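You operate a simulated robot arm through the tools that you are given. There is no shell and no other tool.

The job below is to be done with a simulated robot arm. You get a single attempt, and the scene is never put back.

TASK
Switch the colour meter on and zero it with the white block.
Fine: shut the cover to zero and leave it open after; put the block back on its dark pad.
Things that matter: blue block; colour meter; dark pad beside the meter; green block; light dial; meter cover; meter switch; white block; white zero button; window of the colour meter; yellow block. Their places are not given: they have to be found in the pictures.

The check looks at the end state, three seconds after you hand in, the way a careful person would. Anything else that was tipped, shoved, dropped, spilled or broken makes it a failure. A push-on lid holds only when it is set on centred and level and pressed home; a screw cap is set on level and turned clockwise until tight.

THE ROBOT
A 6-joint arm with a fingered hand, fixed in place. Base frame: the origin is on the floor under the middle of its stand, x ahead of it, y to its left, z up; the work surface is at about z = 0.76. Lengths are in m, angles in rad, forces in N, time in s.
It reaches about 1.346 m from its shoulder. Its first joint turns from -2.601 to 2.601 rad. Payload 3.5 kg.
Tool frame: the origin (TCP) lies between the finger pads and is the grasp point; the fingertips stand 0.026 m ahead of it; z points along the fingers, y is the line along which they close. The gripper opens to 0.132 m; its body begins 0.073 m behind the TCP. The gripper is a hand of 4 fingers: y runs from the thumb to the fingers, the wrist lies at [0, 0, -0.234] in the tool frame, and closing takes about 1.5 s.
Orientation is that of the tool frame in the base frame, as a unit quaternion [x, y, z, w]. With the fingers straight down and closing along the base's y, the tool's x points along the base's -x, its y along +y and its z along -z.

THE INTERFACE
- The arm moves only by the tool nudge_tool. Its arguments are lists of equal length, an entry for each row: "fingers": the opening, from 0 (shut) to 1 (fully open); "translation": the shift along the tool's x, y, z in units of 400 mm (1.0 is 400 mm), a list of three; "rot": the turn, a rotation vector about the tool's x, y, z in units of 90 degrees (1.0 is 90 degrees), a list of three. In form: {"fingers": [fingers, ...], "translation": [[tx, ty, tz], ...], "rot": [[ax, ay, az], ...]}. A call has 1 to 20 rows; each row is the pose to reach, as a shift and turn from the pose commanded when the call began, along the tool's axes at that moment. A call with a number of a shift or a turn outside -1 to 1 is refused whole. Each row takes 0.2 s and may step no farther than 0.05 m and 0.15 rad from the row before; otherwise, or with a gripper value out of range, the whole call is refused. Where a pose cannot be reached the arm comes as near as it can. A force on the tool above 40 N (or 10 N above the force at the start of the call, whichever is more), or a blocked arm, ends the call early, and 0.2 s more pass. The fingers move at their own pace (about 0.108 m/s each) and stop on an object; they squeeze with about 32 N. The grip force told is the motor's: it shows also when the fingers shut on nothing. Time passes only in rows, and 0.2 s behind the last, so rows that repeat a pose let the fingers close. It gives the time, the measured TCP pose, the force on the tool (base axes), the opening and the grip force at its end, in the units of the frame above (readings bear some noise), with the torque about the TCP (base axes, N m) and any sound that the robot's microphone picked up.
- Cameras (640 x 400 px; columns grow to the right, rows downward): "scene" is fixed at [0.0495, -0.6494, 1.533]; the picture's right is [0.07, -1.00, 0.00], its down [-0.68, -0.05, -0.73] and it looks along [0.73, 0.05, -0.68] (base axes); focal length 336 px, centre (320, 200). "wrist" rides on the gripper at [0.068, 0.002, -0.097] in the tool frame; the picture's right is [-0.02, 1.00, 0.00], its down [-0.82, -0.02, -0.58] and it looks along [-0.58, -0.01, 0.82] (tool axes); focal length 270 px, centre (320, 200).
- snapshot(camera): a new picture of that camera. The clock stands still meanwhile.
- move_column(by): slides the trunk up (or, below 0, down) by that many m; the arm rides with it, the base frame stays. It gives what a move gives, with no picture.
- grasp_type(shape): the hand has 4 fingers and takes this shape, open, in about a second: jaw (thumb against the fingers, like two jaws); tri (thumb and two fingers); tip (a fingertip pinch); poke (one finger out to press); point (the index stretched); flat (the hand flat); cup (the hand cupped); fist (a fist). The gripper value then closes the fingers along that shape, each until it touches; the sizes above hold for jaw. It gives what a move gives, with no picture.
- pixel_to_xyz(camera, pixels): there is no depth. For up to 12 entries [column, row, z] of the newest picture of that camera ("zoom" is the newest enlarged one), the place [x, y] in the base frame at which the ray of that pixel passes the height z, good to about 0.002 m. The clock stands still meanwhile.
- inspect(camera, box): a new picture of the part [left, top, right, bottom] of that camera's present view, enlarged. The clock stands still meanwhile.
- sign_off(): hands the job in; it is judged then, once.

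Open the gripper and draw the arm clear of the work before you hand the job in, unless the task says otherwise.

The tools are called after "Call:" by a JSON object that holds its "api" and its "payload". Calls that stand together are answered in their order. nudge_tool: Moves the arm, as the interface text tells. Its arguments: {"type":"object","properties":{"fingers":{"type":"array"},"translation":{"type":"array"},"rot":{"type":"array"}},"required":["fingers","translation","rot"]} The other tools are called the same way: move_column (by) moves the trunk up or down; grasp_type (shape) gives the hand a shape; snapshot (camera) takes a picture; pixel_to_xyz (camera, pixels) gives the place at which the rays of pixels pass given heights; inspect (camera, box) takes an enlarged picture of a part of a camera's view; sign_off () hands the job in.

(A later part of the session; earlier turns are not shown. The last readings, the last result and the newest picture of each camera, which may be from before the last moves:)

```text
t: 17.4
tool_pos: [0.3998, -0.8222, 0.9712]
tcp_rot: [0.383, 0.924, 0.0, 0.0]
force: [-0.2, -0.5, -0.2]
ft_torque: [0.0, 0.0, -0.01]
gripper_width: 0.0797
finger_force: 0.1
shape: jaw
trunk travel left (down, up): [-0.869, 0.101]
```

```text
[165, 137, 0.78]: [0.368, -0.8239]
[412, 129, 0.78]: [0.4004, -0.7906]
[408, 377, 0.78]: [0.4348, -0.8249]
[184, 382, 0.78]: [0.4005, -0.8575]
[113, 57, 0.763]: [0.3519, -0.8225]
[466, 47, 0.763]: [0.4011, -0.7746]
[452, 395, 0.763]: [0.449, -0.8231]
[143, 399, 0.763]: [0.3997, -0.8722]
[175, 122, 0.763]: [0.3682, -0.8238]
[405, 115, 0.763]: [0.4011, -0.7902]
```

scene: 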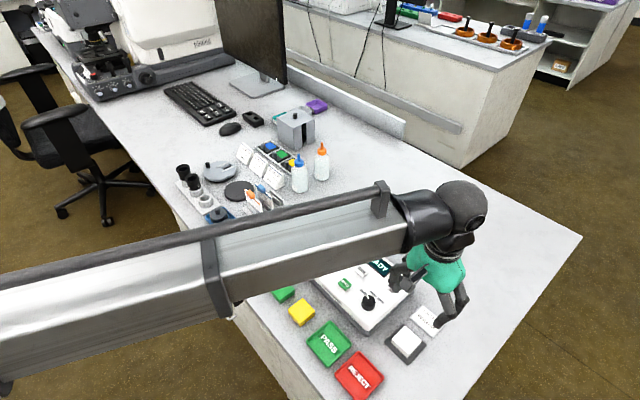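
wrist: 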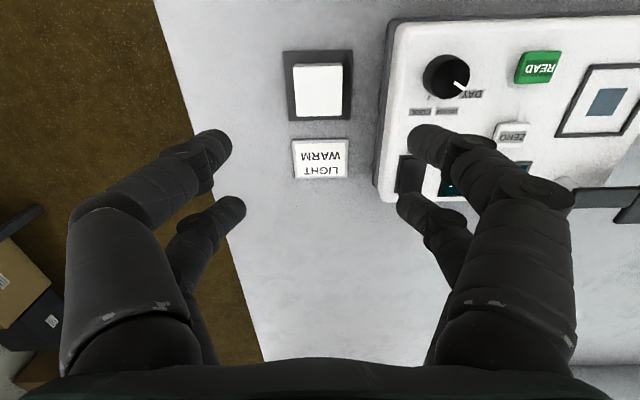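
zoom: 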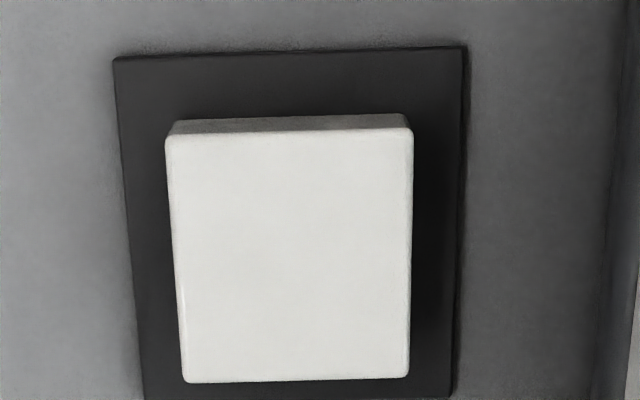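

Block centre is (0.401,-0.824), pad centre (0.4004,-0.823). Before lowering, I check how close the meter's edge is to the finger on that side.

Call:
{"api": "inspect", "payload": {"camera": "wrist", "box": [340, 0, 500, 100]}}

Call:
{"api": "inspect", "payload": {"camera": "scene", "box": [370, 250, 498, 330]}}

```text
4.00 times, centred on (420, 50) of wrist
```

zoom: 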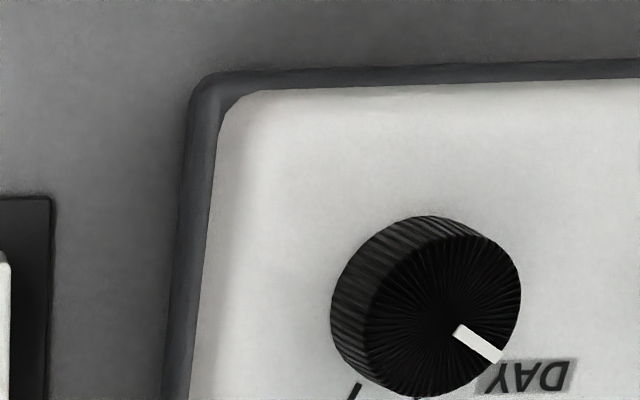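

```text
5.00 times, centred on (434, 290) of scene
```

zoom: 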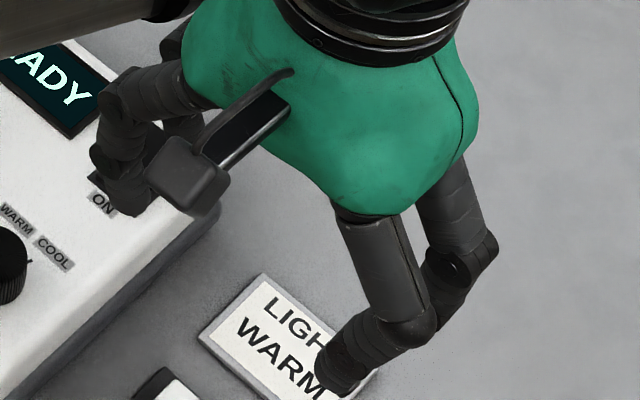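

Call:
{"api": "pixel_to_xyz", "payload": {"camera": "wrist", "pixels": [[394.5, 40, 0.805], [389, 95, 0.805], [385.5, 40, 0.77], [381, 95, 0.77], [376, 180, 0.805], [448, 75, 0.84]]}}

```text
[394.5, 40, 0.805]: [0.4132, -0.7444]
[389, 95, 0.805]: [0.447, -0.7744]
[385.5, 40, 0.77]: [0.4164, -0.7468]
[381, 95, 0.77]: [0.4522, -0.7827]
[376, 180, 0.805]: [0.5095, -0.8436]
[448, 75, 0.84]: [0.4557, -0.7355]
```

The meter edge is only about 65 mm from the block centre along the present closing line, too tight for the finger joint. I turn the hand -90° so it closes along the other side pair (toward card and tray, both low), and narrow the opening.

Call:
{"api": "nudge_tool", "payload": {"fingers": [0.6, 0.6, 0.6, 0.6, 0.6, 0.6, 0.6, 0.6, 0.6, 0.55, 0.52, 0.52], "translation": [[0, 0, 0], [0, 0, 0], [0, 0, 0], [0, 0, 0], [0, 0, 0], [-0.001, 0, 0], [-0.002, 0, 0], [-0.003, 0, 0], [-0.0035, 0, 0], [-0.0035, 0, 0], [-0.0035, 0, 0], [-0.0035, 0, 0]], "rot": [[0, 0, -0.0909], [0, 0, -0.1818], [0, 0, -0.2727], [0, 0, -0.3636], [0, 0, -0.4545], [0, 0, -0.5454], [0, 0, -0.6363], [0, 0, -0.7272], [0, 0, -0.8181], [0, 0, -0.909], [0, 0, -1.0], [0, 0, -1.0]]}}

Call:
{"api": "snapshot", "payload": {"camera": "wrist"}}

Call:
{"api": "inspect", "payload": {"camera": "scene", "box": [350, 210, 510, 310]}}

```text
t: 20.0
tool_pos: [0.4016, -0.8241, 0.9701]
tcp_rot: [-0.13, 0.991, 0.0, -0.001]
force: [0.4, -0.5, 0.7]
ft_torque: [-0.03, -0.02, 0.0]
gripper_width: 0.0692
finger_force: 0.1
shape: jaw
out of reach, approached as far as the arm can: row 8, 9, 10, 11, 12
trunk travel left (down, up): [-0.869, 0.101]
```

```text
taken
```

wrist: 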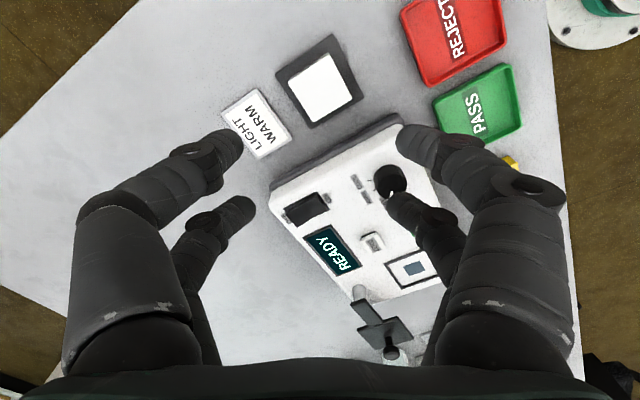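

```text
4.00 times, centred on (430, 260) of scene
```

zoom: 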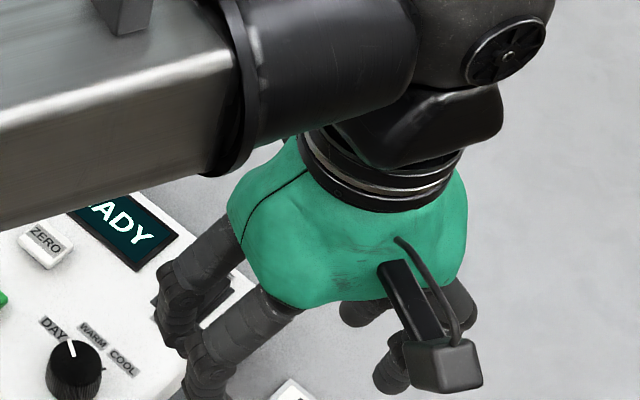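

The wrist ran into its turn limit at about -15° yaw. I turn the other way instead, toward +135°, which closes along the same line with the camera on the meter's side.

Call:
{"api": "nudge_tool", "payload": {"fingers": [0.55, 0.55, 0.55, 0.55, 0.55, 0.55, 0.55, 0.55, 0.55, 0.55, 0.55, 0.55], "translation": [[0, 0, 0], [0, 0, 0], [0, 0, 0], [0, 0, 0], [0, 0, 0], [0, 0, 0], [0, 0, 0], [0, 0, 0], [0, 0, 0], [0, 0, 0], [0, 0, 0], [0, 0, 0]], "rot": [[0, 0, 0.0833], [0, 0, 0.1667], [0, 0, 0.25], [0, 0, 0.3333], [0, 0, 0.4167], [0, 0, 0.5], [0, 0, 0.5833], [0, 0, 0.6667], [0, 0, 0.75], [0, 0, 0.8333], [0, 0, 0.9167], [0, 0, 1.0]]}}

```text
t: 22.6
tool_pos: [0.4012, -0.8233, 0.9698]
tcp_rot: [0.609, 0.793, 0.001, 0.0]
force: [-0.5, -1.4, 0.7]
ft_torque: [-0.03, 0.01, 0.01]
gripper_width: 0.0722
finger_force: 0.1
shape: jaw
trunk travel left (down, up): [-0.869, 0.101]
```

Yaw is now +75°; 60° more brings it to +135°.

Call:
{"api": "nudge_tool", "payload": {"fingers": [0.55, 0.55, 0.55, 0.55, 0.55, 0.55, 0.55, 0.55], "translation": [[0, 0, 0], [0, 0, 0], [0, 0, 0], [0, 0, 0], [0, 0, 0], [0, 0, 0], [0, 0, 0], [0, 0, 0]], "rot": [[0, 0, 0.0833], [0, 0, 0.1667], [0, 0, 0.25], [0, 0, 0.3333], [0, 0, 0.4167], [0, 0, 0.5], [0, 0, 0.5833], [0, 0, 0.6667]]}}

Call:
{"api": "snapshot", "payload": {"camera": "wrist"}}

Call:
{"api": "inspect", "payload": {"camera": "scene", "box": [350, 210, 510, 310]}}

```text
t: 24.4
tool_pos: [0.4012, -0.8239, 0.9704]
tcp_rot: [0.924, 0.381, -0.001, 0.0]
force: [-0.7, 0.7, 0.0]
ft_torque: [-0.01, -0.02, -0.01]
gripper_width: 0.072
finger_force: 0.2
shape: jaw
trunk travel left (down, up): [-0.869, 0.101]
```

```text
taken
```

wrist: 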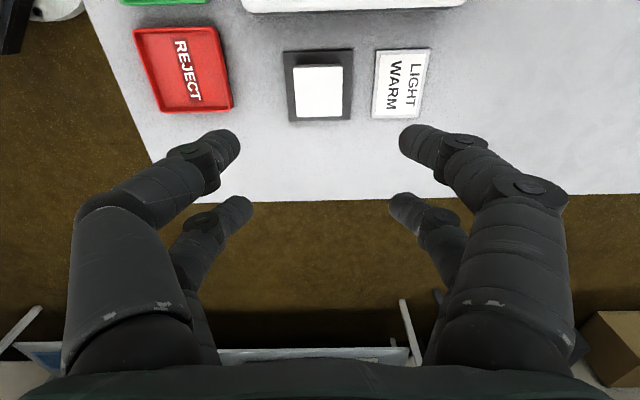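

```text
4.00 times, centred on (430, 260) of scene
```

zoom: 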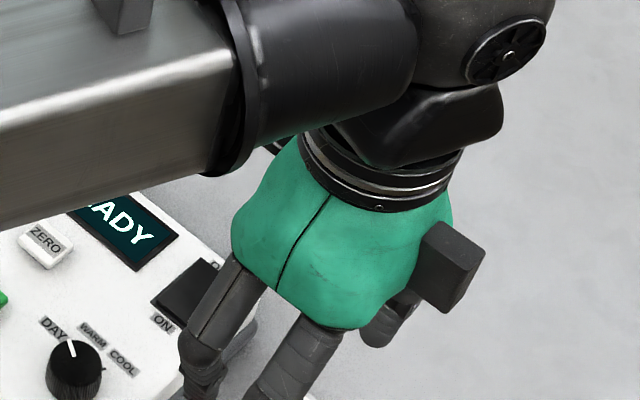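

Yaw is 135° and the block is square in the view at (318,91). I lower the trunk 0.12 m (tips at about 0.824, still above the block) and check.

Call:
{"api": "move_column", "payload": {"by": -0.12}}

Call:
{"api": "snapshot", "payload": {"camera": "wrist"}}

Call:
{"api": "inspect", "payload": {"camera": "scene", "box": [340, 270, 500, 370]}}

```text
t: 25.9
tool_pos: [0.4018, -0.8241, 0.8501]
tcp_rot: [0.924, 0.383, 0.0, 0.001]
force: [-0.2, -0.1, -0.4]
ft_torque: [0.0, 0.02, 0.0]
gripper_width: 0.0722
finger_force: 0.0
shape: jaw
trunk travel left (down, up): [-0.749, 0.221]
```

```text
taken
```

wrist: 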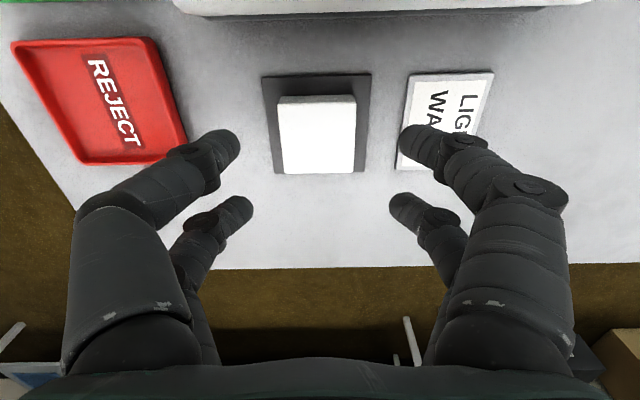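

```text
4.00 times, centred on (420, 320) of scene
```

zoom: 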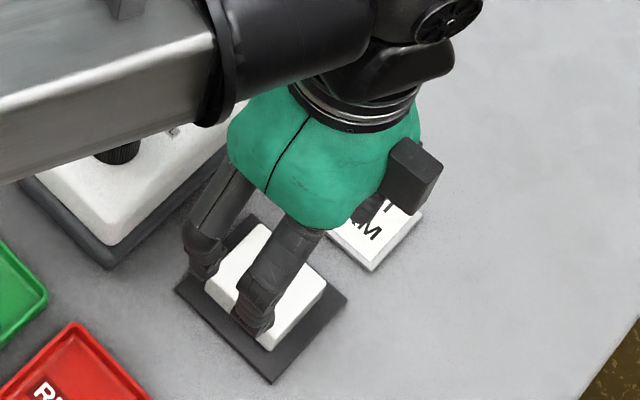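

Fingers straddle the block cleanly. I lower 0.045 m and look again.

Call:
{"api": "move_column", "payload": {"by": -0.045}}

Call:
{"api": "snapshot", "payload": {"camera": "wrist"}}

Call:
{"api": "inspect", "payload": {"camera": "scene", "box": [340, 290, 468, 370]}}

```text
t: 26.8
tool_pos: [0.4018, -0.824, 0.8048]
tcp_rot: [0.924, 0.382, 0.0, 0.0]
force: [-0.1, 0.4, 0.3]
ft_torque: [0.01, -0.01, 0.02]
gripper_width: 0.0719
finger_force: 0.1
shape: jaw
trunk travel left (down, up): [-0.704, 0.266]
```

```text
taken
```

wrist: 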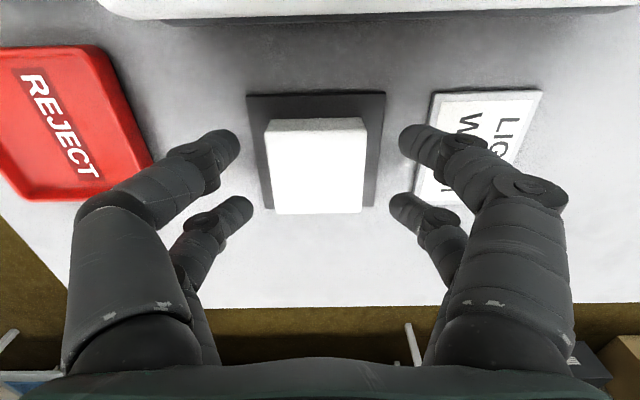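

```text
5.00 times, centred on (404, 330) of scene
```

zoom: 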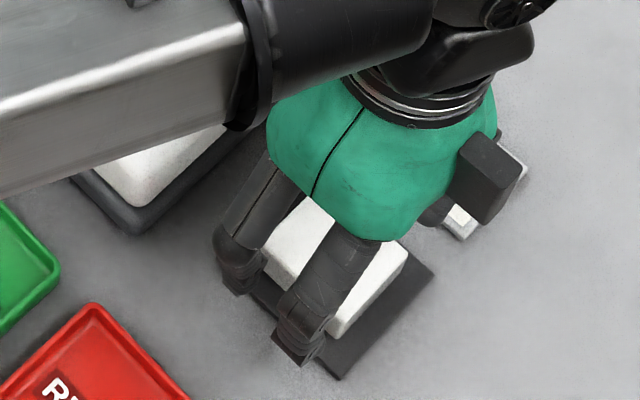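

Tips are about level with the block's top. I lower 12 mm more, so the tips stand about 4 mm above the pad.

Call:
{"api": "move_column", "payload": {"by": -0.012}}

Call:
{"api": "snapshot", "payload": {"camera": "wrist"}}

```text
t: 27.4
tool_pos: [0.4022, -0.823, 0.7932]
tcp_rot: [0.924, 0.383, 0.0, -0.001]
force: [-0.1, 0.1, 1.3]
ft_torque: [0.01, 0.05, 0.0]
gripper_width: 0.0717
finger_force: 0.1
shape: jaw
trunk travel left (down, up): [-0.692, 0.278]
```

```text
taken
```

wrist: 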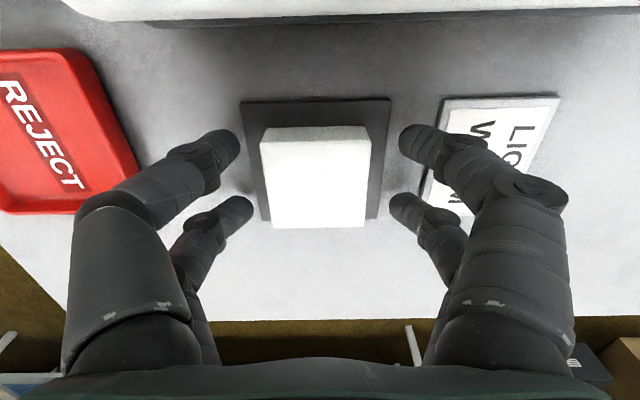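

The block lies between the two finger pairs. I close the fingers on it.

Call:
{"api": "nudge_tool", "payload": {"fingers": [0.48, 0.42, 0.37, 0.32, 0.25, 0.2, 0.2, 0.2], "translation": [[0, 0, 0], [0, 0, 0], [0, 0, 0], [0, 0, 0], [0, 0, 0], [0, 0, 0], [0, 0, 0], [0, 0, 0]], "rot": [[0, 0, 0], [0, 0, 0], [0, 0, 0], [0, 0, 0], [0, 0, 0], [0, 0, 0], [0, 0, 0], [0, 0, 0]]}}

Call:
{"api": "snapshot", "payload": {"camera": "wrist"}}

Call:
{"api": "inspect", "payload": {"camera": "scene", "box": [340, 290, 468, 370]}}

```text
t: 29.2
tool_pos: [0.4013, -0.8246, 0.792]
tcp_rot: [0.924, 0.383, 0.0, 0.0]
force: [0.5, 0.2, -0.1]
ft_torque: [0.0, 0.01, -0.01]
gripper_width: 0.0411
finger_force: 31.8
shape: jaw
trunk travel left (down, up): [-0.692, 0.278]
```

```text
taken
```

wrist: 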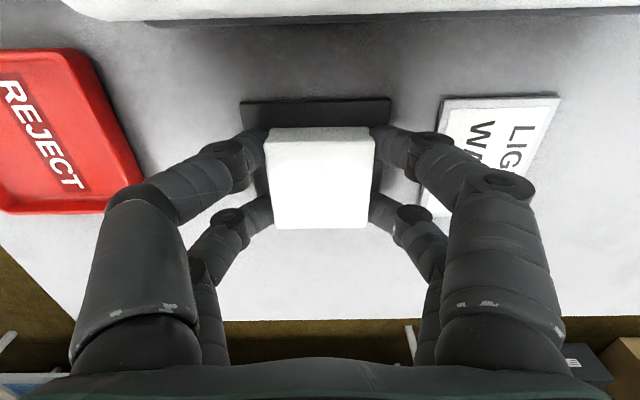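

```text
5.00 times, centred on (404, 330) of scene
```

zoom: 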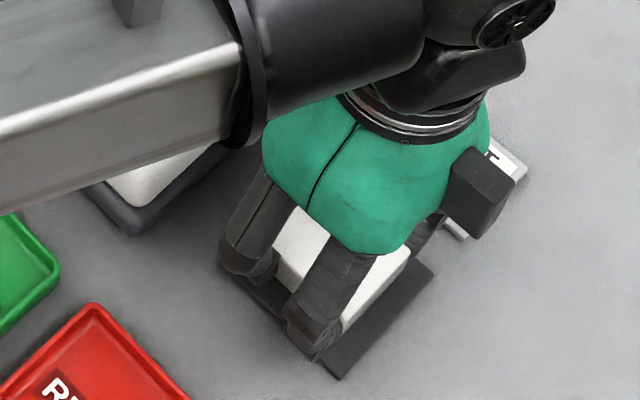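

Gripped (grip force 31.8 N, width 41 mm). I lift with the trunk by 0.03 m first and check the hold.

Call:
{"api": "move_column", "payload": {"by": 0.03}}

Call:
{"api": "snapshot", "payload": {"camera": "wrist"}}

```text
t: 29.9
tool_pos: [0.4013, -0.8247, 0.8229]
tcp_rot: [0.924, 0.383, 0.0, 0.001]
force: [0.0, -0.4, -0.9]
ft_torque: [0.0, -0.01, 0.03]
gripper_width: 0.0406
finger_force: 31.7
shape: jaw
trunk travel left (down, up): [-0.722, 0.248]
```

```text
taken
```

wrist: 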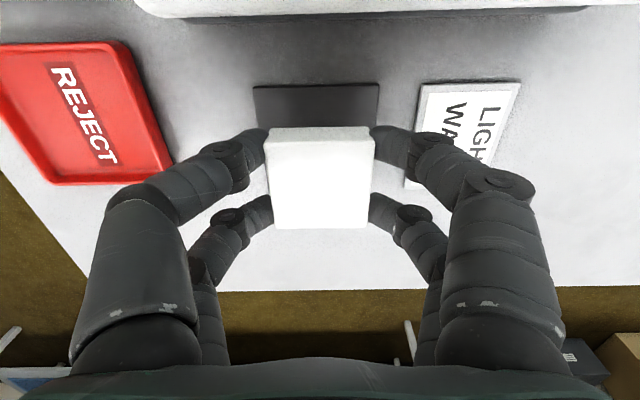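

The block is held level and rises with the hand. I measure its place relative to the tool for an exact set-down.

Call:
{"api": "inspect", "payload": {"camera": "wrist", "box": [240, 110, 400, 240]}}

```text
3.08 times, centred on (320, 175) of wrist
```

zoom: 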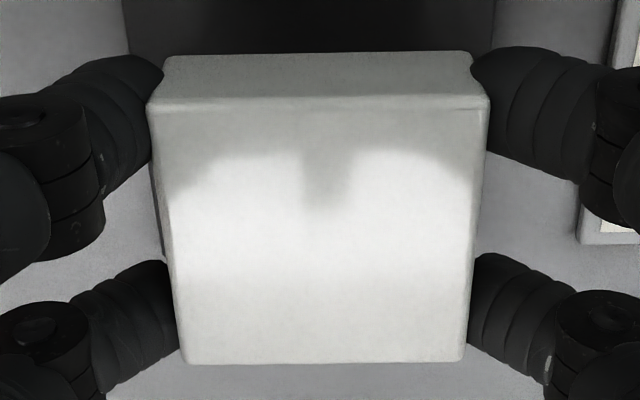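

Call:
{"api": "pixel_to_xyz", "payload": {"camera": "zoom", "pixels": [[148, 103, 0.81], [489, 98, 0.81], [466, 362, 0.81], [186, 363, 0.81], [148, 103, 0.812], [489, 98, 0.812], [466, 362, 0.812], [186, 363, 0.812]]}}

```text
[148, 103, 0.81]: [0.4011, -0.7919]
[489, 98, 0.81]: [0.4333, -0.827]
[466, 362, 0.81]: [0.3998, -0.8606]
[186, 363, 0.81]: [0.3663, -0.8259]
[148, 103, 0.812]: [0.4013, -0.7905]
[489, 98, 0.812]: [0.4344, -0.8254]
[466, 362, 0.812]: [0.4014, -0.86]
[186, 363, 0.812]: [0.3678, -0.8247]
```

Block centre coincides with the TCP within about 1 mm. I raise the trunk 0.12 m and then carry the block over the window near (0.590,-0.644).

Call:
{"api": "move_column", "payload": {"by": 0.12}}

Call:
{"api": "nudge_tool", "payload": {"fingers": [0.2, 0.2, 0.2, 0.2, 0.2, 0.2, 0.2, 0.2], "translation": [[0.08, 0.002, 0], [0.17, 0.004, 0], [0.26, 0.006, 0], [0.35, 0.008, 0], [0.44, 0.01, 0], [0.53, 0.012, 0], [0.61, 0.013, 0], [0.654, 0.014, 0]], "rot": [[0, 0, 0], [0, 0, 0], [0, 0, 0], [0, 0, 0], [0, 0, 0], [0, 0, 0], [0, 0, 0], [0, 0, 0]]}}

Call:
{"api": "snapshot", "payload": {"camera": "wrist"}}

Call:
{"api": "snapshot", "payload": {"camera": "scene"}}

```text
t: 31.4
tool_pos: [0.4012, -0.8248, 0.9434]
tcp_rot: [0.924, 0.383, -0.001, 0.0]
force: [0.1, 0.3, -1.5]
ft_torque: [0.02, 0.02, 0.01]
gripper_width: 0.0405
finger_force: 32.3
shape: jaw
trunk travel left (down, up): [-0.842, 0.128]
```

```text
t: 33.2
tool_pos: [0.5921, -0.6418, 0.944]
tcp_rot: [0.924, 0.383, 0.0, 0.0]
force: [-0.5, -0.4, -1.9]
ft_torque: [-0.04, -0.02, -0.02]
gripper_width: 0.0404
finger_force: 32.2
shape: jaw
trunk travel left (down, up): [-0.842, 0.128]
```

```text
taken
```

wrist: 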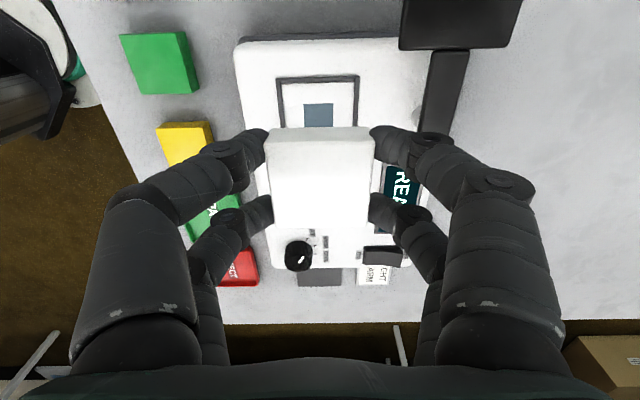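

```text
taken
```

scene: 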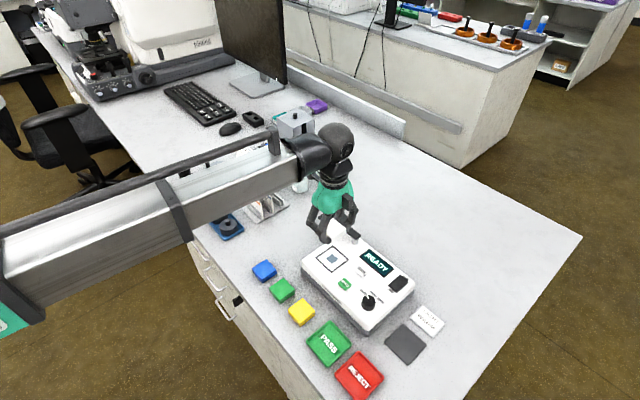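

The window frame is visible beyond the block at about (318,100). I enlarge to measure the frame from here.

Call:
{"api": "inspect", "payload": {"camera": "wrist", "box": [240, 50, 400, 150]}}

```text
4.00 times, centred on (320, 100) of wrist
```

zoom: 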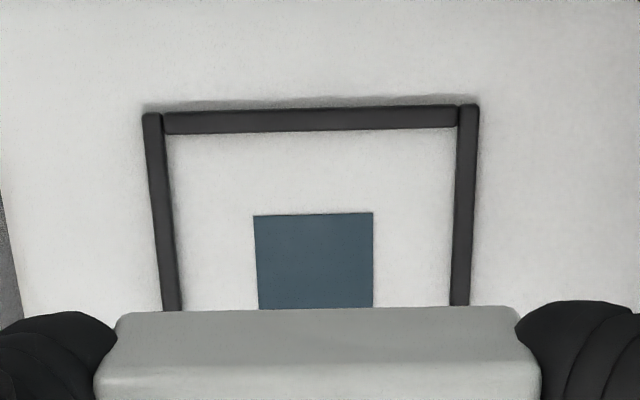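

Call:
{"api": "pixel_to_xyz", "payload": {"camera": "zoom", "pixels": [[142, 114, 0.818], [479, 104, 0.818], [165, 134, 0.815], [455, 127, 0.815], [254, 215, 0.815], [373, 212, 0.815], [373, 307, 0.815], [258, 309, 0.815], [254, 215, 0.81], [373, 307, 0.81]]}}

```text
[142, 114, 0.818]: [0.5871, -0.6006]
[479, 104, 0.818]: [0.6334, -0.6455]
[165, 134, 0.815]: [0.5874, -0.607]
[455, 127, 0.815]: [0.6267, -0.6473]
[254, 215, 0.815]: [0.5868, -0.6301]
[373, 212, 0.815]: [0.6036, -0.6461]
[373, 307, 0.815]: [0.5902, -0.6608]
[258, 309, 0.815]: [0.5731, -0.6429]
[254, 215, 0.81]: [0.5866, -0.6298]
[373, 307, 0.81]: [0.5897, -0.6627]
```

Window/frame centre comes out near (0.588,-0.6455), so the block needs to shift about 4 mm back along the tool's -x. I do that and lower the trunk 0.075 m to hover.

Call:
{"api": "nudge_tool", "payload": {"fingers": [0.2, 0.2], "translation": [[-0.0105, -0.001, 0], [-0.0105, -0.001, 0]], "rot": [[0, 0, 0], [0, 0, 0]]}}

Call:
{"api": "move_column", "payload": {"by": -0.075}}

Call:
{"api": "snapshot", "payload": {"camera": "wrist"}}

Call:
{"api": "inspect", "payload": {"camera": "scene", "box": [290, 190, 418, 270]}}

```text
t: 33.8
tool_pos: [0.5883, -0.6452, 0.9411]
tcp_rot: [0.924, 0.383, 0.0, 0.001]
force: [-0.1, 0.8, -2.0]
ft_torque: [0.0, 0.01, 0.0]
gripper_width: 0.0406
finger_force: 32.0
shape: jaw
trunk travel left (down, up): [-0.842, 0.128]
```

```text
t: 35.0
tool_pos: [0.5884, -0.6465, 0.8676]
tcp_rot: [0.924, 0.383, 0.0, 0.0]
force: [0.6, 0.9, -0.9]
ft_torque: [0.02, 0.03, -0.03]
gripper_width: 0.0406
finger_force: 32.4
shape: jaw
trunk travel left (down, up): [-0.767, 0.203]
```

```text
taken
```

wrist: 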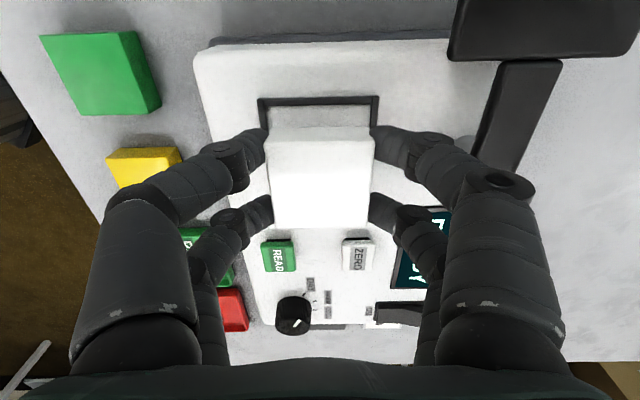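

```text
5.00 times, centred on (354, 230) of scene
```

zoom: 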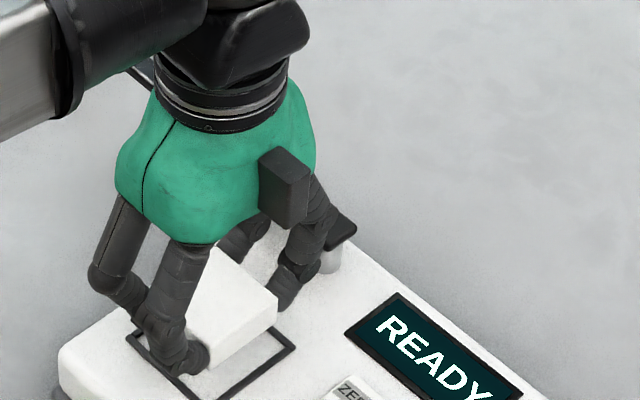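

The block hovers about 2 cm over the frame. I enlarge the wrist view to check centring.

Call:
{"api": "inspect", "payload": {"camera": "wrist", "box": [240, 80, 400, 180]}}

Call:
{"api": "pixel_to_xyz", "payload": {"camera": "wrist", "pixels": [[259, 98, 0.818], [379, 96, 0.818]]}}

```text
4.00 times, centred on (320, 130) of wrist
```

zoom: 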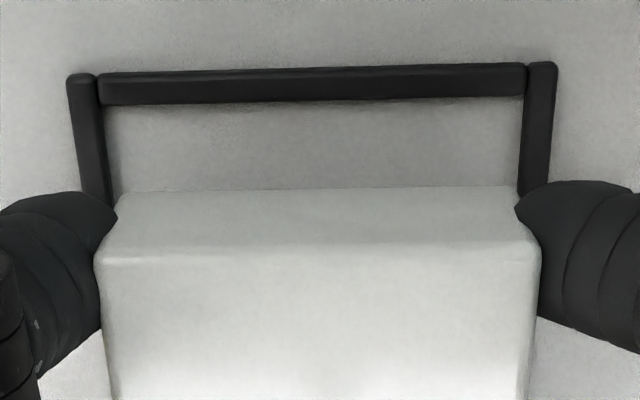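

```text
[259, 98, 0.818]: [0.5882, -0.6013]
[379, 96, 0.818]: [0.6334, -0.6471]
```

Frame centre measures (0.588,-0.647), matching the block centre within about 1 mm. I lower 17 mm.

Call:
{"api": "move_column", "payload": {"by": -0.017}}

Call:
{"api": "inspect", "payload": {"camera": "wrist", "box": [240, 80, 400, 180]}}

Call:
{"api": "inspect", "payload": {"camera": "scene", "box": [296, 220, 392, 280]}}

```text
t: 35.6
tool_pos: [0.5885, -0.6445, 0.8509]
tcp_rot: [0.924, 0.382, 0.0, 0.0]
force: [-0.2, -0.8, -0.8]
ft_torque: [-0.01, -0.01, 0.0]
gripper_width: 0.0405
finger_force: 31.7
shape: jaw
trunk travel left (down, up): [-0.75, 0.22]
```

```text
4.00 times, centred on (320, 130) of wrist
```

zoom: 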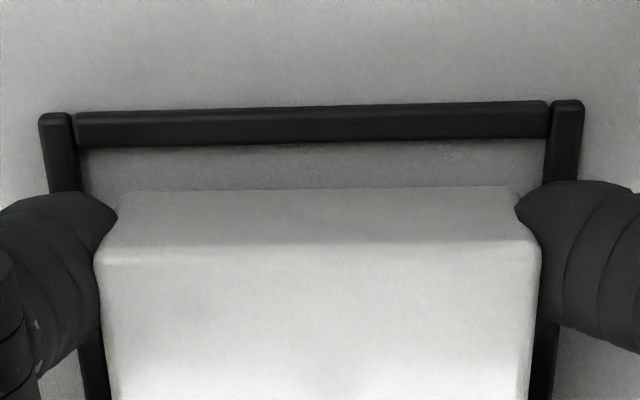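

```text
6.67 times, centred on (344, 250) of scene
```

zoom: 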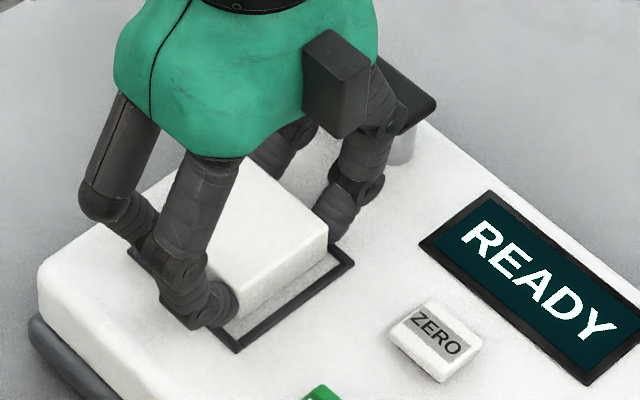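

Nearly down: block bottom about 5 mm above the surface. I lower 3 mm and watch the force.

Call:
{"api": "move_column", "payload": {"by": -0.003}}

Call:
{"api": "inspect", "payload": {"camera": "scene", "box": [296, 220, 392, 280]}}

```text
t: 36.1
tool_pos: [0.5876, -0.6454, 0.8477]
tcp_rot: [0.924, 0.382, 0.0, 0.0]
force: [-0.1, -1.2, 0.2]
ft_torque: [-0.05, -0.01, 0.03]
gripper_width: 0.0405
finger_force: 32.5
shape: jaw
trunk travel left (down, up): [-0.747, 0.223]
```

```text
6.67 times, centred on (344, 250) of scene
```

zoom: 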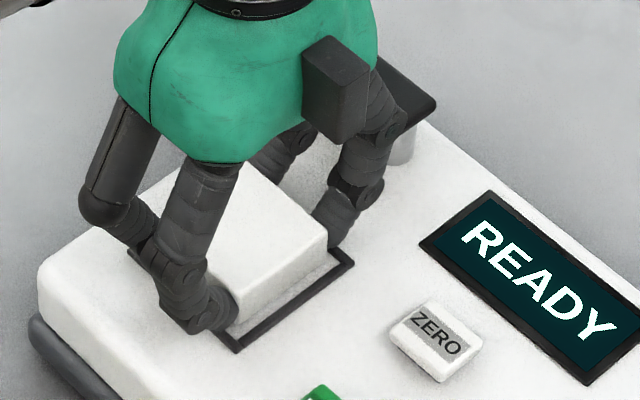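

No contact force yet; another 2 mm down.

Call:
{"api": "move_column", "payload": {"by": -0.002}}

Call:
{"api": "inspect", "payload": {"camera": "scene", "box": [312, 235, 376, 275]}}

```text
t: 36.6
tool_pos: [0.5882, -0.6457, 0.8475]
tcp_rot: [0.924, 0.382, 0.0, 0.001]
force: [2.1, -3.0, 21.8]
ft_torque: [0.01, -0.31, -0.09]
gripper_width: 0.0409
finger_force: 32.2
shape: jaw
trunk travel left (down, up): [-0.745, 0.225]
```

```text
10.00 times, centred on (344, 255) of scene
```

zoom: 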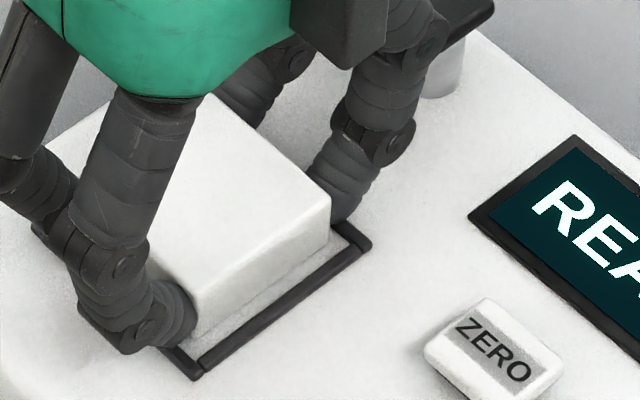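

Contact: 21.8 N upward, the block is on the window surface. I ease up 1.5 mm to take off the preload, then open the fingers gently to 0.52.

Call:
{"api": "move_column", "payload": {"by": 0.0015}}

Call:
{"api": "nudge_tool", "payload": {"fingers": [0.34, 0.38, 0.42, 0.46, 0.5, 0.52, 0.52], "translation": [[0, 0, 0], [0, 0, 0], [0, 0, 0], [0, 0, 0], [0, 0, 0], [0, 0, 0], [0, 0, 0]], "rot": [[0, 0, 0], [0, 0, 0], [0, 0, 0], [0, 0, 0], [0, 0, 0], [0, 0, 0], [0, 0, 0]]}}

Call:
{"api": "inspect", "payload": {"camera": "scene", "box": [312, 235, 376, 275]}}

Call:
{"api": "snapshot", "payload": {"camera": "wrist"}}

```text
t: 37.1
tool_pos: [0.5879, -0.6454, 0.8478]
tcp_rot: [0.924, 0.383, 0.0, 0.0]
force: [1.7, -2.1, 7.7]
ft_torque: [-0.12, -0.23, -0.08]
gripper_width: 0.0407
finger_force: 32.2
shape: jaw
trunk travel left (down, up): [-0.746, 0.224]
```

```text
t: 38.7
tool_pos: [0.5878, -0.647, 0.8476]
tcp_rot: [0.924, 0.383, 0.0, 0.0]
force: [-0.5, 0.0, -0.5]
ft_torque: [-0.01, 0.03, -0.01]
gripper_width: 0.0682
finger_force: 0.1
shape: jaw
trunk travel left (down, up): [-0.746, 0.224]
```

```text
10.00 times, centred on (344, 255) of scene
```

zoom: 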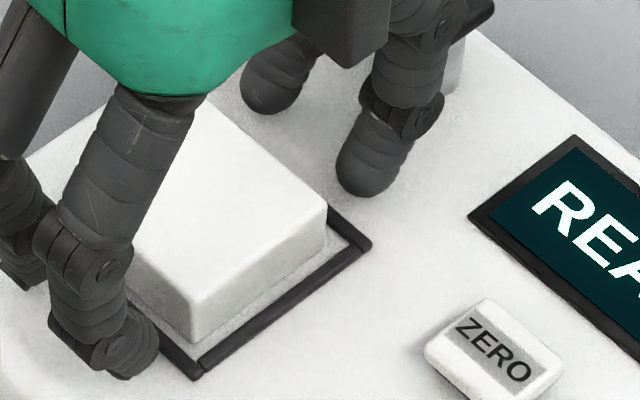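

```text
taken
```

wrist: 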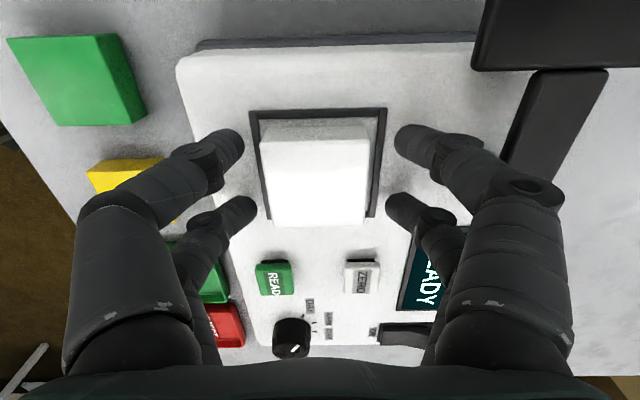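

The block sits inside the frame and the fingers are free. I raise the trunk 0.1 m and inspect the set-down.

Call:
{"api": "move_column", "payload": {"by": 0.1}}

Call:
{"api": "inspect", "payload": {"camera": "scene", "box": [296, 220, 392, 280]}}

Call:
{"api": "snapshot", "payload": {"camera": "wrist"}}

```text
t: 40.1
tool_pos: [0.5891, -0.6462, 0.9479]
tcp_rot: [0.924, 0.382, 0.001, 0.0]
force: [-0.3, 0.6, 0.6]
ft_torque: [0.04, 0.03, 0.02]
gripper_width: 0.068
finger_force: 0.1
shape: jaw
trunk travel left (down, up): [-0.846, 0.124]
```

```text
6.67 times, centred on (344, 250) of scene
```

zoom: 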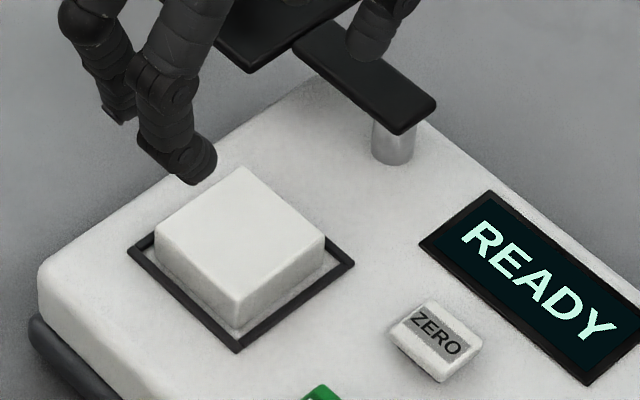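

```text
taken
```

wrist: 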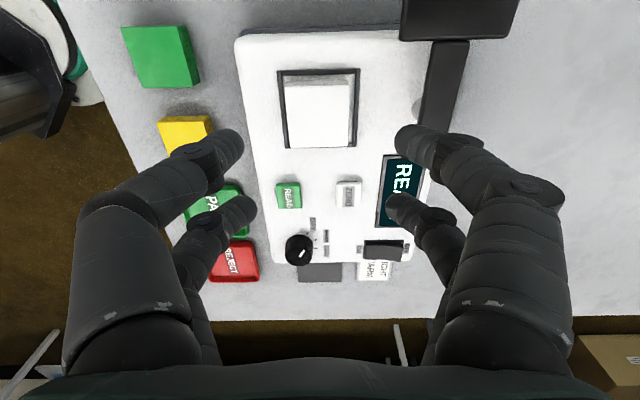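

The white block sits centred in the frame. Next the cover: I raise the trunk 0.1 m and turn back toward yaw 0 while moving to (0.72,-0.68), to view the knob and post from above.

Call:
{"api": "move_column", "payload": {"by": 0.1}}

Call:
{"api": "nudge_tool", "payload": {"fingers": [0.52, 0.52, 0.52, 0.52, 0.52, 0.52, 0.52, 0.52, 0.52], "translation": [[0.0192, 0.0326, 0], [0.0384, 0.0652, 0], [0.0577, 0.0978, 0], [0.0769, 0.1304, 0], [0.0961, 0.163, 0], [0.1153, 0.1957, 0], [0.1346, 0.2283, 0], [0.1538, 0.2609, 0], [0.173, 0.2935, 0]], "rot": [[0, 0, -0.0833], [0, 0, -0.1667], [0, 0, -0.25], [0, 0, -0.3333], [0, 0, -0.4167], [0, 0, -0.5], [0, 0, -0.5833], [0, 0, -0.6667], [0, 0, -0.75]]}}

Call:
{"api": "nudge_tool", "payload": {"fingers": [0.52, 0.52, 0.52, 0.52, 0.52, 0.52, 0.52, 0.52, 0.52], "translation": [[0, 0, 0], [0, 0, 0], [0, 0, 0], [0, 0, 0], [0, 0, 0], [0, 0, 0], [0, 0, 0], [0, 0, 0], [0, 0, 0]], "rot": [[0, 0, -0.0833], [0, 0, -0.1667], [0, 0, -0.25], [0, 0, -0.3333], [0, 0, -0.4167], [0, 0, -0.5], [0, 0, -0.5833], [0, 0, -0.6667], [0, 0, -0.75]]}}

Call:
{"api": "snapshot", "payload": {"camera": "wrist"}}

```text
t: 41.4
tool_pos: [0.5888, -0.646, 1.0478]
tcp_rot: [0.924, 0.382, 0.0, -0.001]
force: [1.1, -0.4, 0.9]
ft_torque: [0.02, -0.01, 0.01]
gripper_width: 0.0681
finger_force: 0.0
shape: jaw
trunk travel left (down, up): [-0.946, 0.024]
```

```text
t: 43.4
tool_pos: [0.7201, -0.6796, 1.0467]
tcp_rot: [0.555, 0.832, 0.0, 0.0]
force: [-0.6, 0.9, 0.2]
ft_torque: [0.02, 0.0, -0.01]
gripper_width: 0.0682
finger_force: 0.0
shape: jaw
trunk travel left (down, up): [-0.946, 0.024]
```

```text
t: 45.4
tool_pos: [0.7199, -0.6797, 1.0479]
tcp_rot: [-0.001, 1.0, 0.0, 0.0]
force: [0.2, 0.1, -0.4]
ft_torque: [0.05, 0.02, 0.03]
gripper_width: 0.0682
finger_force: 0.0
shape: jaw
trunk travel left (down, up): [-0.946, 0.024]
```

```text
taken
```

wrist: 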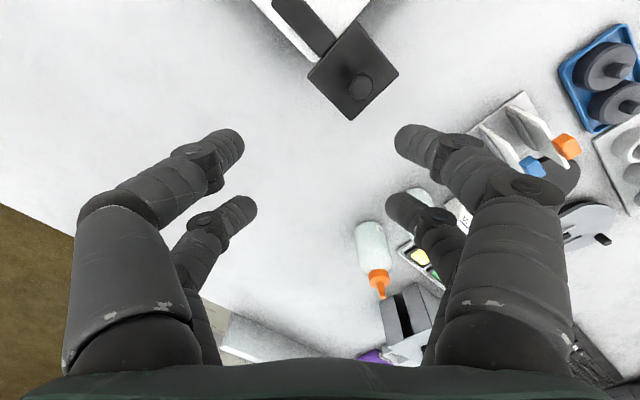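

Cover plate visible around (352,72) with its knob at (360,87). I enlarge both camera views to triangulate knob, plate height and post.

Call:
{"api": "inspect", "payload": {"camera": "wrist", "box": [256, 0, 416, 124]}}

Call:
{"api": "pixel_to_xyz", "payload": {"camera": "wrist", "pixels": [[360, 85, 0.86], [360, 85, 0.87], [360, 85, 0.88], [350, 120, 0.83], [350, 120, 0.84], [350, 120, 0.85], [399, 73, 0.83], [399, 73, 0.84], [399, 73, 0.85], [306, 73, 0.83], [306, 73, 0.84], [306, 73, 0.85]]}}

Call:
{"api": "inspect", "payload": {"camera": "scene", "box": [296, 190, 392, 250]}}

```text
3.23 times, centred on (336, 62) of wrist
```

zoom: 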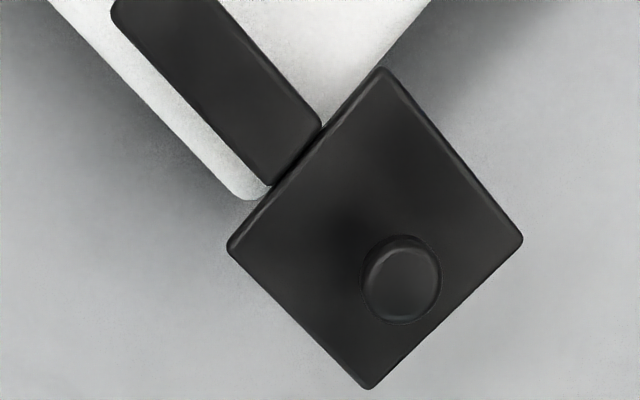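

```text
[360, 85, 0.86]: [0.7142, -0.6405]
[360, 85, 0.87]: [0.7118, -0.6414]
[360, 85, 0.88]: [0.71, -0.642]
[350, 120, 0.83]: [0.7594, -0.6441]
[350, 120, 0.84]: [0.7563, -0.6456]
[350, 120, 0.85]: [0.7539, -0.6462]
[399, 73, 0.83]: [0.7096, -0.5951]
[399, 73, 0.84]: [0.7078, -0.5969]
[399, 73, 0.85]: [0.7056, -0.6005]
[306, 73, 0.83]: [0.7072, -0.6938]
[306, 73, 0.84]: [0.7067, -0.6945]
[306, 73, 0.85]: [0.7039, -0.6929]
```

```text
6.67 times, centred on (344, 220) of scene
```

zoom: 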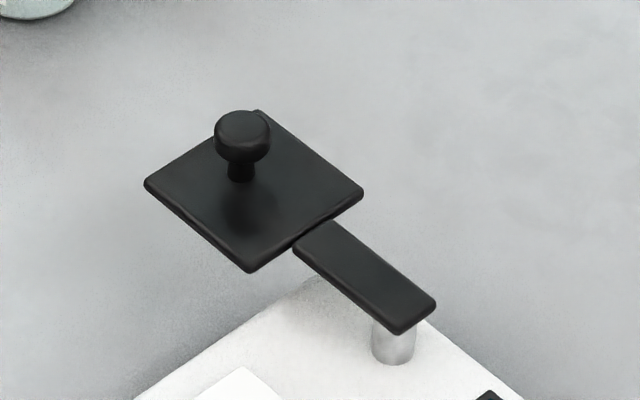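

Call:
{"api": "pixel_to_xyz", "payload": {"camera": "zoom", "pixels": [[258, 110, 0.845], [364, 190, 0.845], [248, 262, 0.845], [145, 183, 0.845], [258, 110, 0.85], [364, 190, 0.85], [248, 262, 0.85], [145, 183, 0.85], [244, 128, 0.87], [244, 128, 0.88], [240, 178, 0.845], [240, 178, 0.85]]}}

Call:
{"api": "pixel_to_xyz", "payload": {"camera": "zoom", "pixels": [[437, 300, 0.845], [437, 300, 0.85], [395, 325, 0.845], [395, 325, 0.85], [293, 245, 0.85], [330, 222, 0.85], [393, 358, 0.815], [372, 355, 0.815], [415, 350, 0.815]]}}

```text
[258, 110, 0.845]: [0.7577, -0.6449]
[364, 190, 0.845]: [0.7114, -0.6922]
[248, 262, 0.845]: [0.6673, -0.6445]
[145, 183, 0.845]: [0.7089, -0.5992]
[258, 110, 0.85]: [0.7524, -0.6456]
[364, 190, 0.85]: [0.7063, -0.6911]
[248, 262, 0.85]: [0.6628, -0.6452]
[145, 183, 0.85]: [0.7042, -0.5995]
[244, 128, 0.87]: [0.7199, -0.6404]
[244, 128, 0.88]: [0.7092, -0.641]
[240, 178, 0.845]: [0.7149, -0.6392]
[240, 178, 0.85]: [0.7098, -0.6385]
```

```text
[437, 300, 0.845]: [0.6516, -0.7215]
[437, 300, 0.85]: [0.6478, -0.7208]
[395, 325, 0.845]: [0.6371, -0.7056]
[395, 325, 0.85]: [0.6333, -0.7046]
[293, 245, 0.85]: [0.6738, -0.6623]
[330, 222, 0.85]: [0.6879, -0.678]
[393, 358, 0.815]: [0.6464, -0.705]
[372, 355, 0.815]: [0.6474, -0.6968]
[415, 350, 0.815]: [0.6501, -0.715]
```

Triangulation gives plate top z≈0.848, knob at (0.711,-0.6405) with top ≈0.879 and radius ≈11 mm, post at (0.6495,-0.706); the swing to the window is about 90°. I shape the hand to "point" and go behind the knob.

Call:
{"api": "grasp_type", "payload": {"shape": "point"}}

Call:
{"api": "nudge_tool", "payload": {"fingers": [1, 1, 1], "translation": [[-0.0324, 0.0365, 0], [-0.0648, 0.073, 0], [-0.0648, 0.073, 0]], "rot": [[0, 0, 0], [0, 0, 0], [0, 0, 0]]}}

Call:
{"api": "move_column", "payload": {"by": -0.1}}

Call:
{"api": "snapshot", "payload": {"camera": "wrist"}}

Call:
{"api": "inspect", "payload": {"camera": "scene", "box": [284, 150, 412, 230]}}

```text
t: 46.3
tool_pos: [0.72, -0.6801, 1.0481]
tcp_rot: [0.0, 1.0, 0.0, 0.0]
force: [-0.4, -0.7, -0.1]
ft_torque: [0.03, 0.01, -0.01]
gripper_width: 0.0
finger_force: 0.1
shape: point
trunk travel left (down, up): [-0.946, 0.024]
```

```text
t: 47.1
tool_pos: [0.7467, -0.6502, 1.0464]
tcp_rot: [0.0, 1.0, 0.0, -0.001]
force: [-0.5, 0.0, -0.9]
ft_torque: [0.02, -0.03, -0.02]
gripper_width: 0.0001
finger_force: 0.0
shape: point
trunk travel left (down, up): [-0.946, 0.024]
```

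```text
t: 48.4
tool_pos: [0.7467, -0.6514, 0.9483]
tcp_rot: [0.0, 1.0, 0.0, -0.001]
force: [-0.7, 0.9, 0.1]
ft_torque: [-0.01, -0.02, 0.0]
gripper_width: 0.0
finger_force: 0.0
shape: point
trunk travel left (down, up): [-0.846, 0.124]
```

```text
taken
```

wrist: 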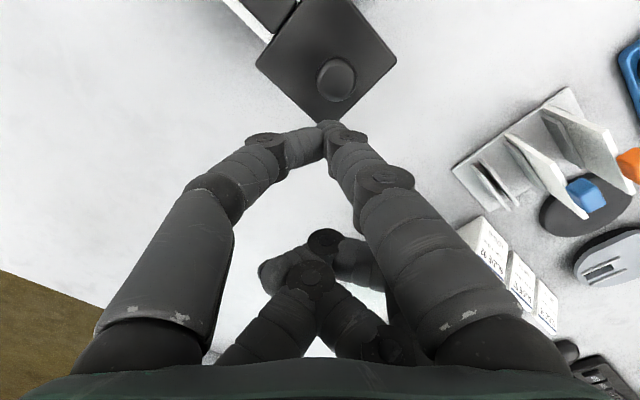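

```text
5.00 times, centred on (348, 190) of scene
```

zoom: 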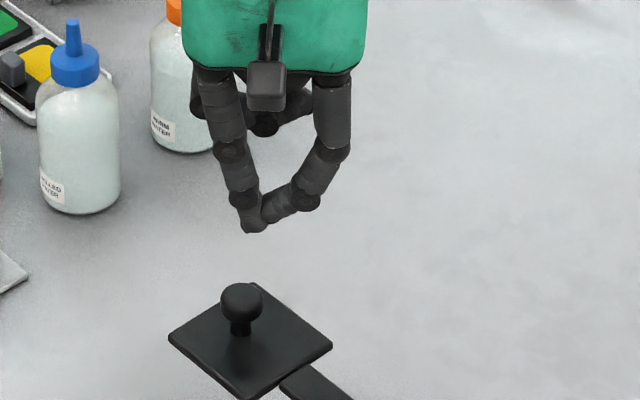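

The finger posture came out a bit different this time (tip near (253,224) in the scene enlargement, about (325,128) in the wrist view). I re-triangulate the tip.

Call:
{"api": "inspect", "payload": {"camera": "wrist", "box": [256, 60, 416, 160]}}

Call:
{"api": "pixel_to_xyz", "payload": {"camera": "wrist", "pixels": [[326, 127, 0.9], [326, 127, 0.91], [326, 127, 0.92], [326, 127, 0.93]]}}

Call:
{"api": "inspect", "payload": {"camera": "scene", "box": [304, 160, 368, 200]}}

```text
4.00 times, centred on (336, 110) of wrist
```

zoom: 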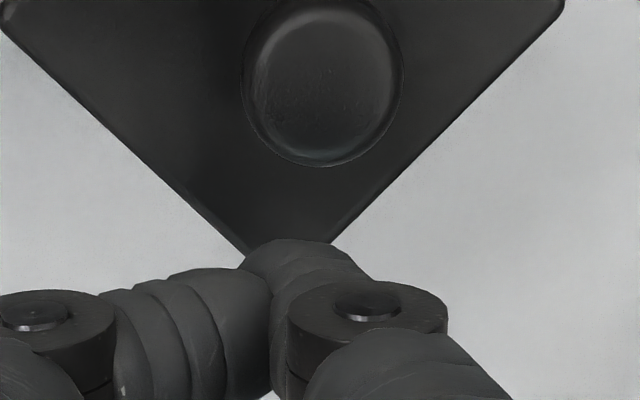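

```text
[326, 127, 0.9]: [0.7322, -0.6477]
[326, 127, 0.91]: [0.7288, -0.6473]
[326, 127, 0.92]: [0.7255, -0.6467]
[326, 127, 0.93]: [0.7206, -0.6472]
```

```text
10.00 times, centred on (336, 180) of scene
```

zoom: 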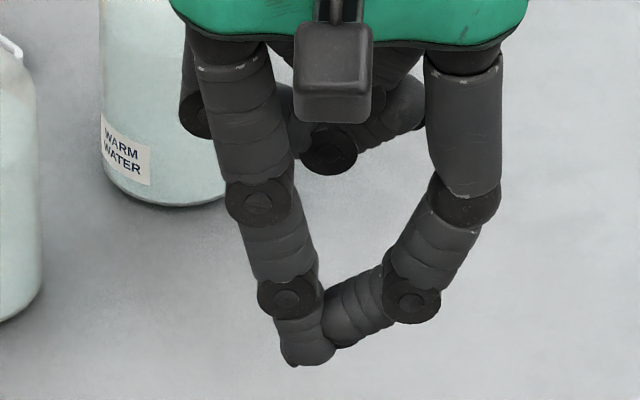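

Call:
{"api": "pixel_to_xyz", "payload": {"camera": "zoom", "pixels": [[306, 345, 0.9], [306, 345, 0.91], [306, 345, 0.92], [306, 345, 0.93], [300, 366, 0.9], [300, 366, 0.91]]}}

Call:
{"api": "pixel_to_xyz", "payload": {"camera": "wrist", "pixels": [[331, 124, 0.9], [331, 124, 0.91], [331, 124, 0.92], [336, 80, 0.879], [336, 84, 0.865]]}}

```text
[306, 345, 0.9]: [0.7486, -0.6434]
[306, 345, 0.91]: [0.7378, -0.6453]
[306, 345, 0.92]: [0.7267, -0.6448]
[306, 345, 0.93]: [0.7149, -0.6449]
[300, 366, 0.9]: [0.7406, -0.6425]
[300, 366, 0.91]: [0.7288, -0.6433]
```

```text
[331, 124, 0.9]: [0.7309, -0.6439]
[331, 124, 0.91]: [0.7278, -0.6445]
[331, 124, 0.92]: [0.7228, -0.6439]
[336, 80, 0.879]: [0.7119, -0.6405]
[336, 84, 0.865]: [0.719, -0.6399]
```

Tip centre is at about (0.723,-0.645,0.922), i.e. tool offset (+0.0225,+0.006,+0.026). I shift so the tip goes to (0.730,-0.664), beside the knob on its far-right side, then lower the trunk 0.055 m.

Call:
{"api": "nudge_tool", "payload": {"fingers": [1, 1], "translation": [[-0.0163, -0.0483, 0], [-0.0163, -0.0483, 0]], "rot": [[0, 0, 0], [0, 0, 0]]}}

Call:
{"api": "move_column", "payload": {"by": -0.04}}

Call:
{"api": "inspect", "payload": {"camera": "wrist", "box": [240, 40, 432, 160]}}

Call:
{"api": "inspect", "payload": {"camera": "scene", "box": [296, 170, 392, 230]}}

```text
t: 49.0
tool_pos: [0.754, -0.6694, 0.948]
tcp_rot: [-0.001, 1.0, 0.0, 0.0]
force: [-0.1, 0.4, 0.0]
ft_torque: [0.01, -0.01, 0.02]
gripper_width: 0.0
finger_force: 0.0
shape: point
trunk travel left (down, up): [-0.846, 0.124]
```

```text
t: 49.9
tool_pos: [0.7527, -0.6707, 0.9077]
tcp_rot: [0.0, 1.0, 0.0, 0.0]
force: [-0.4, 0.2, 0.3]
ft_torque: [0.02, 0.0, 0.0]
gripper_width: 0.0
finger_force: 0.1
shape: point
trunk travel left (down, up): [-0.806, 0.164]
```

```text
3.33 times, centred on (336, 100) of wrist
```

zoom: 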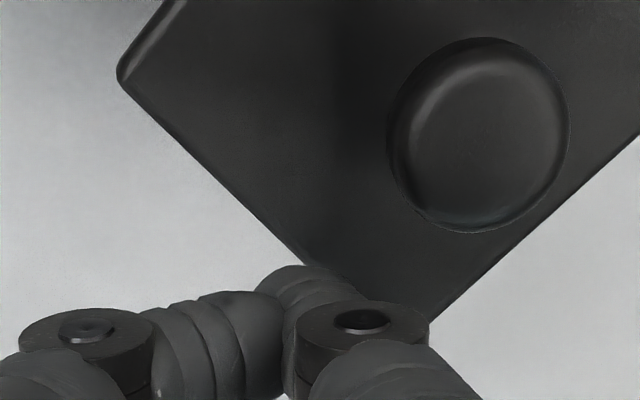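

```text
6.67 times, centred on (344, 200) of scene
```

zoom: 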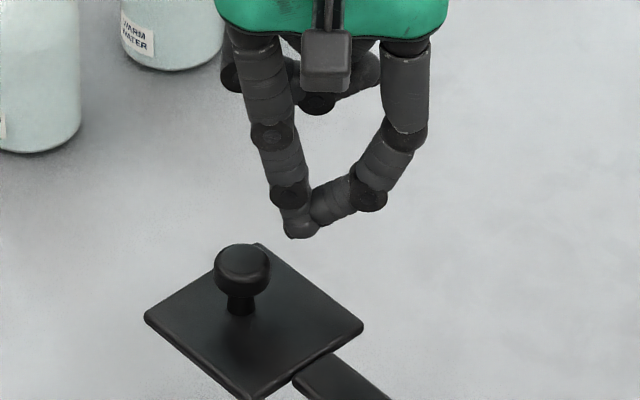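

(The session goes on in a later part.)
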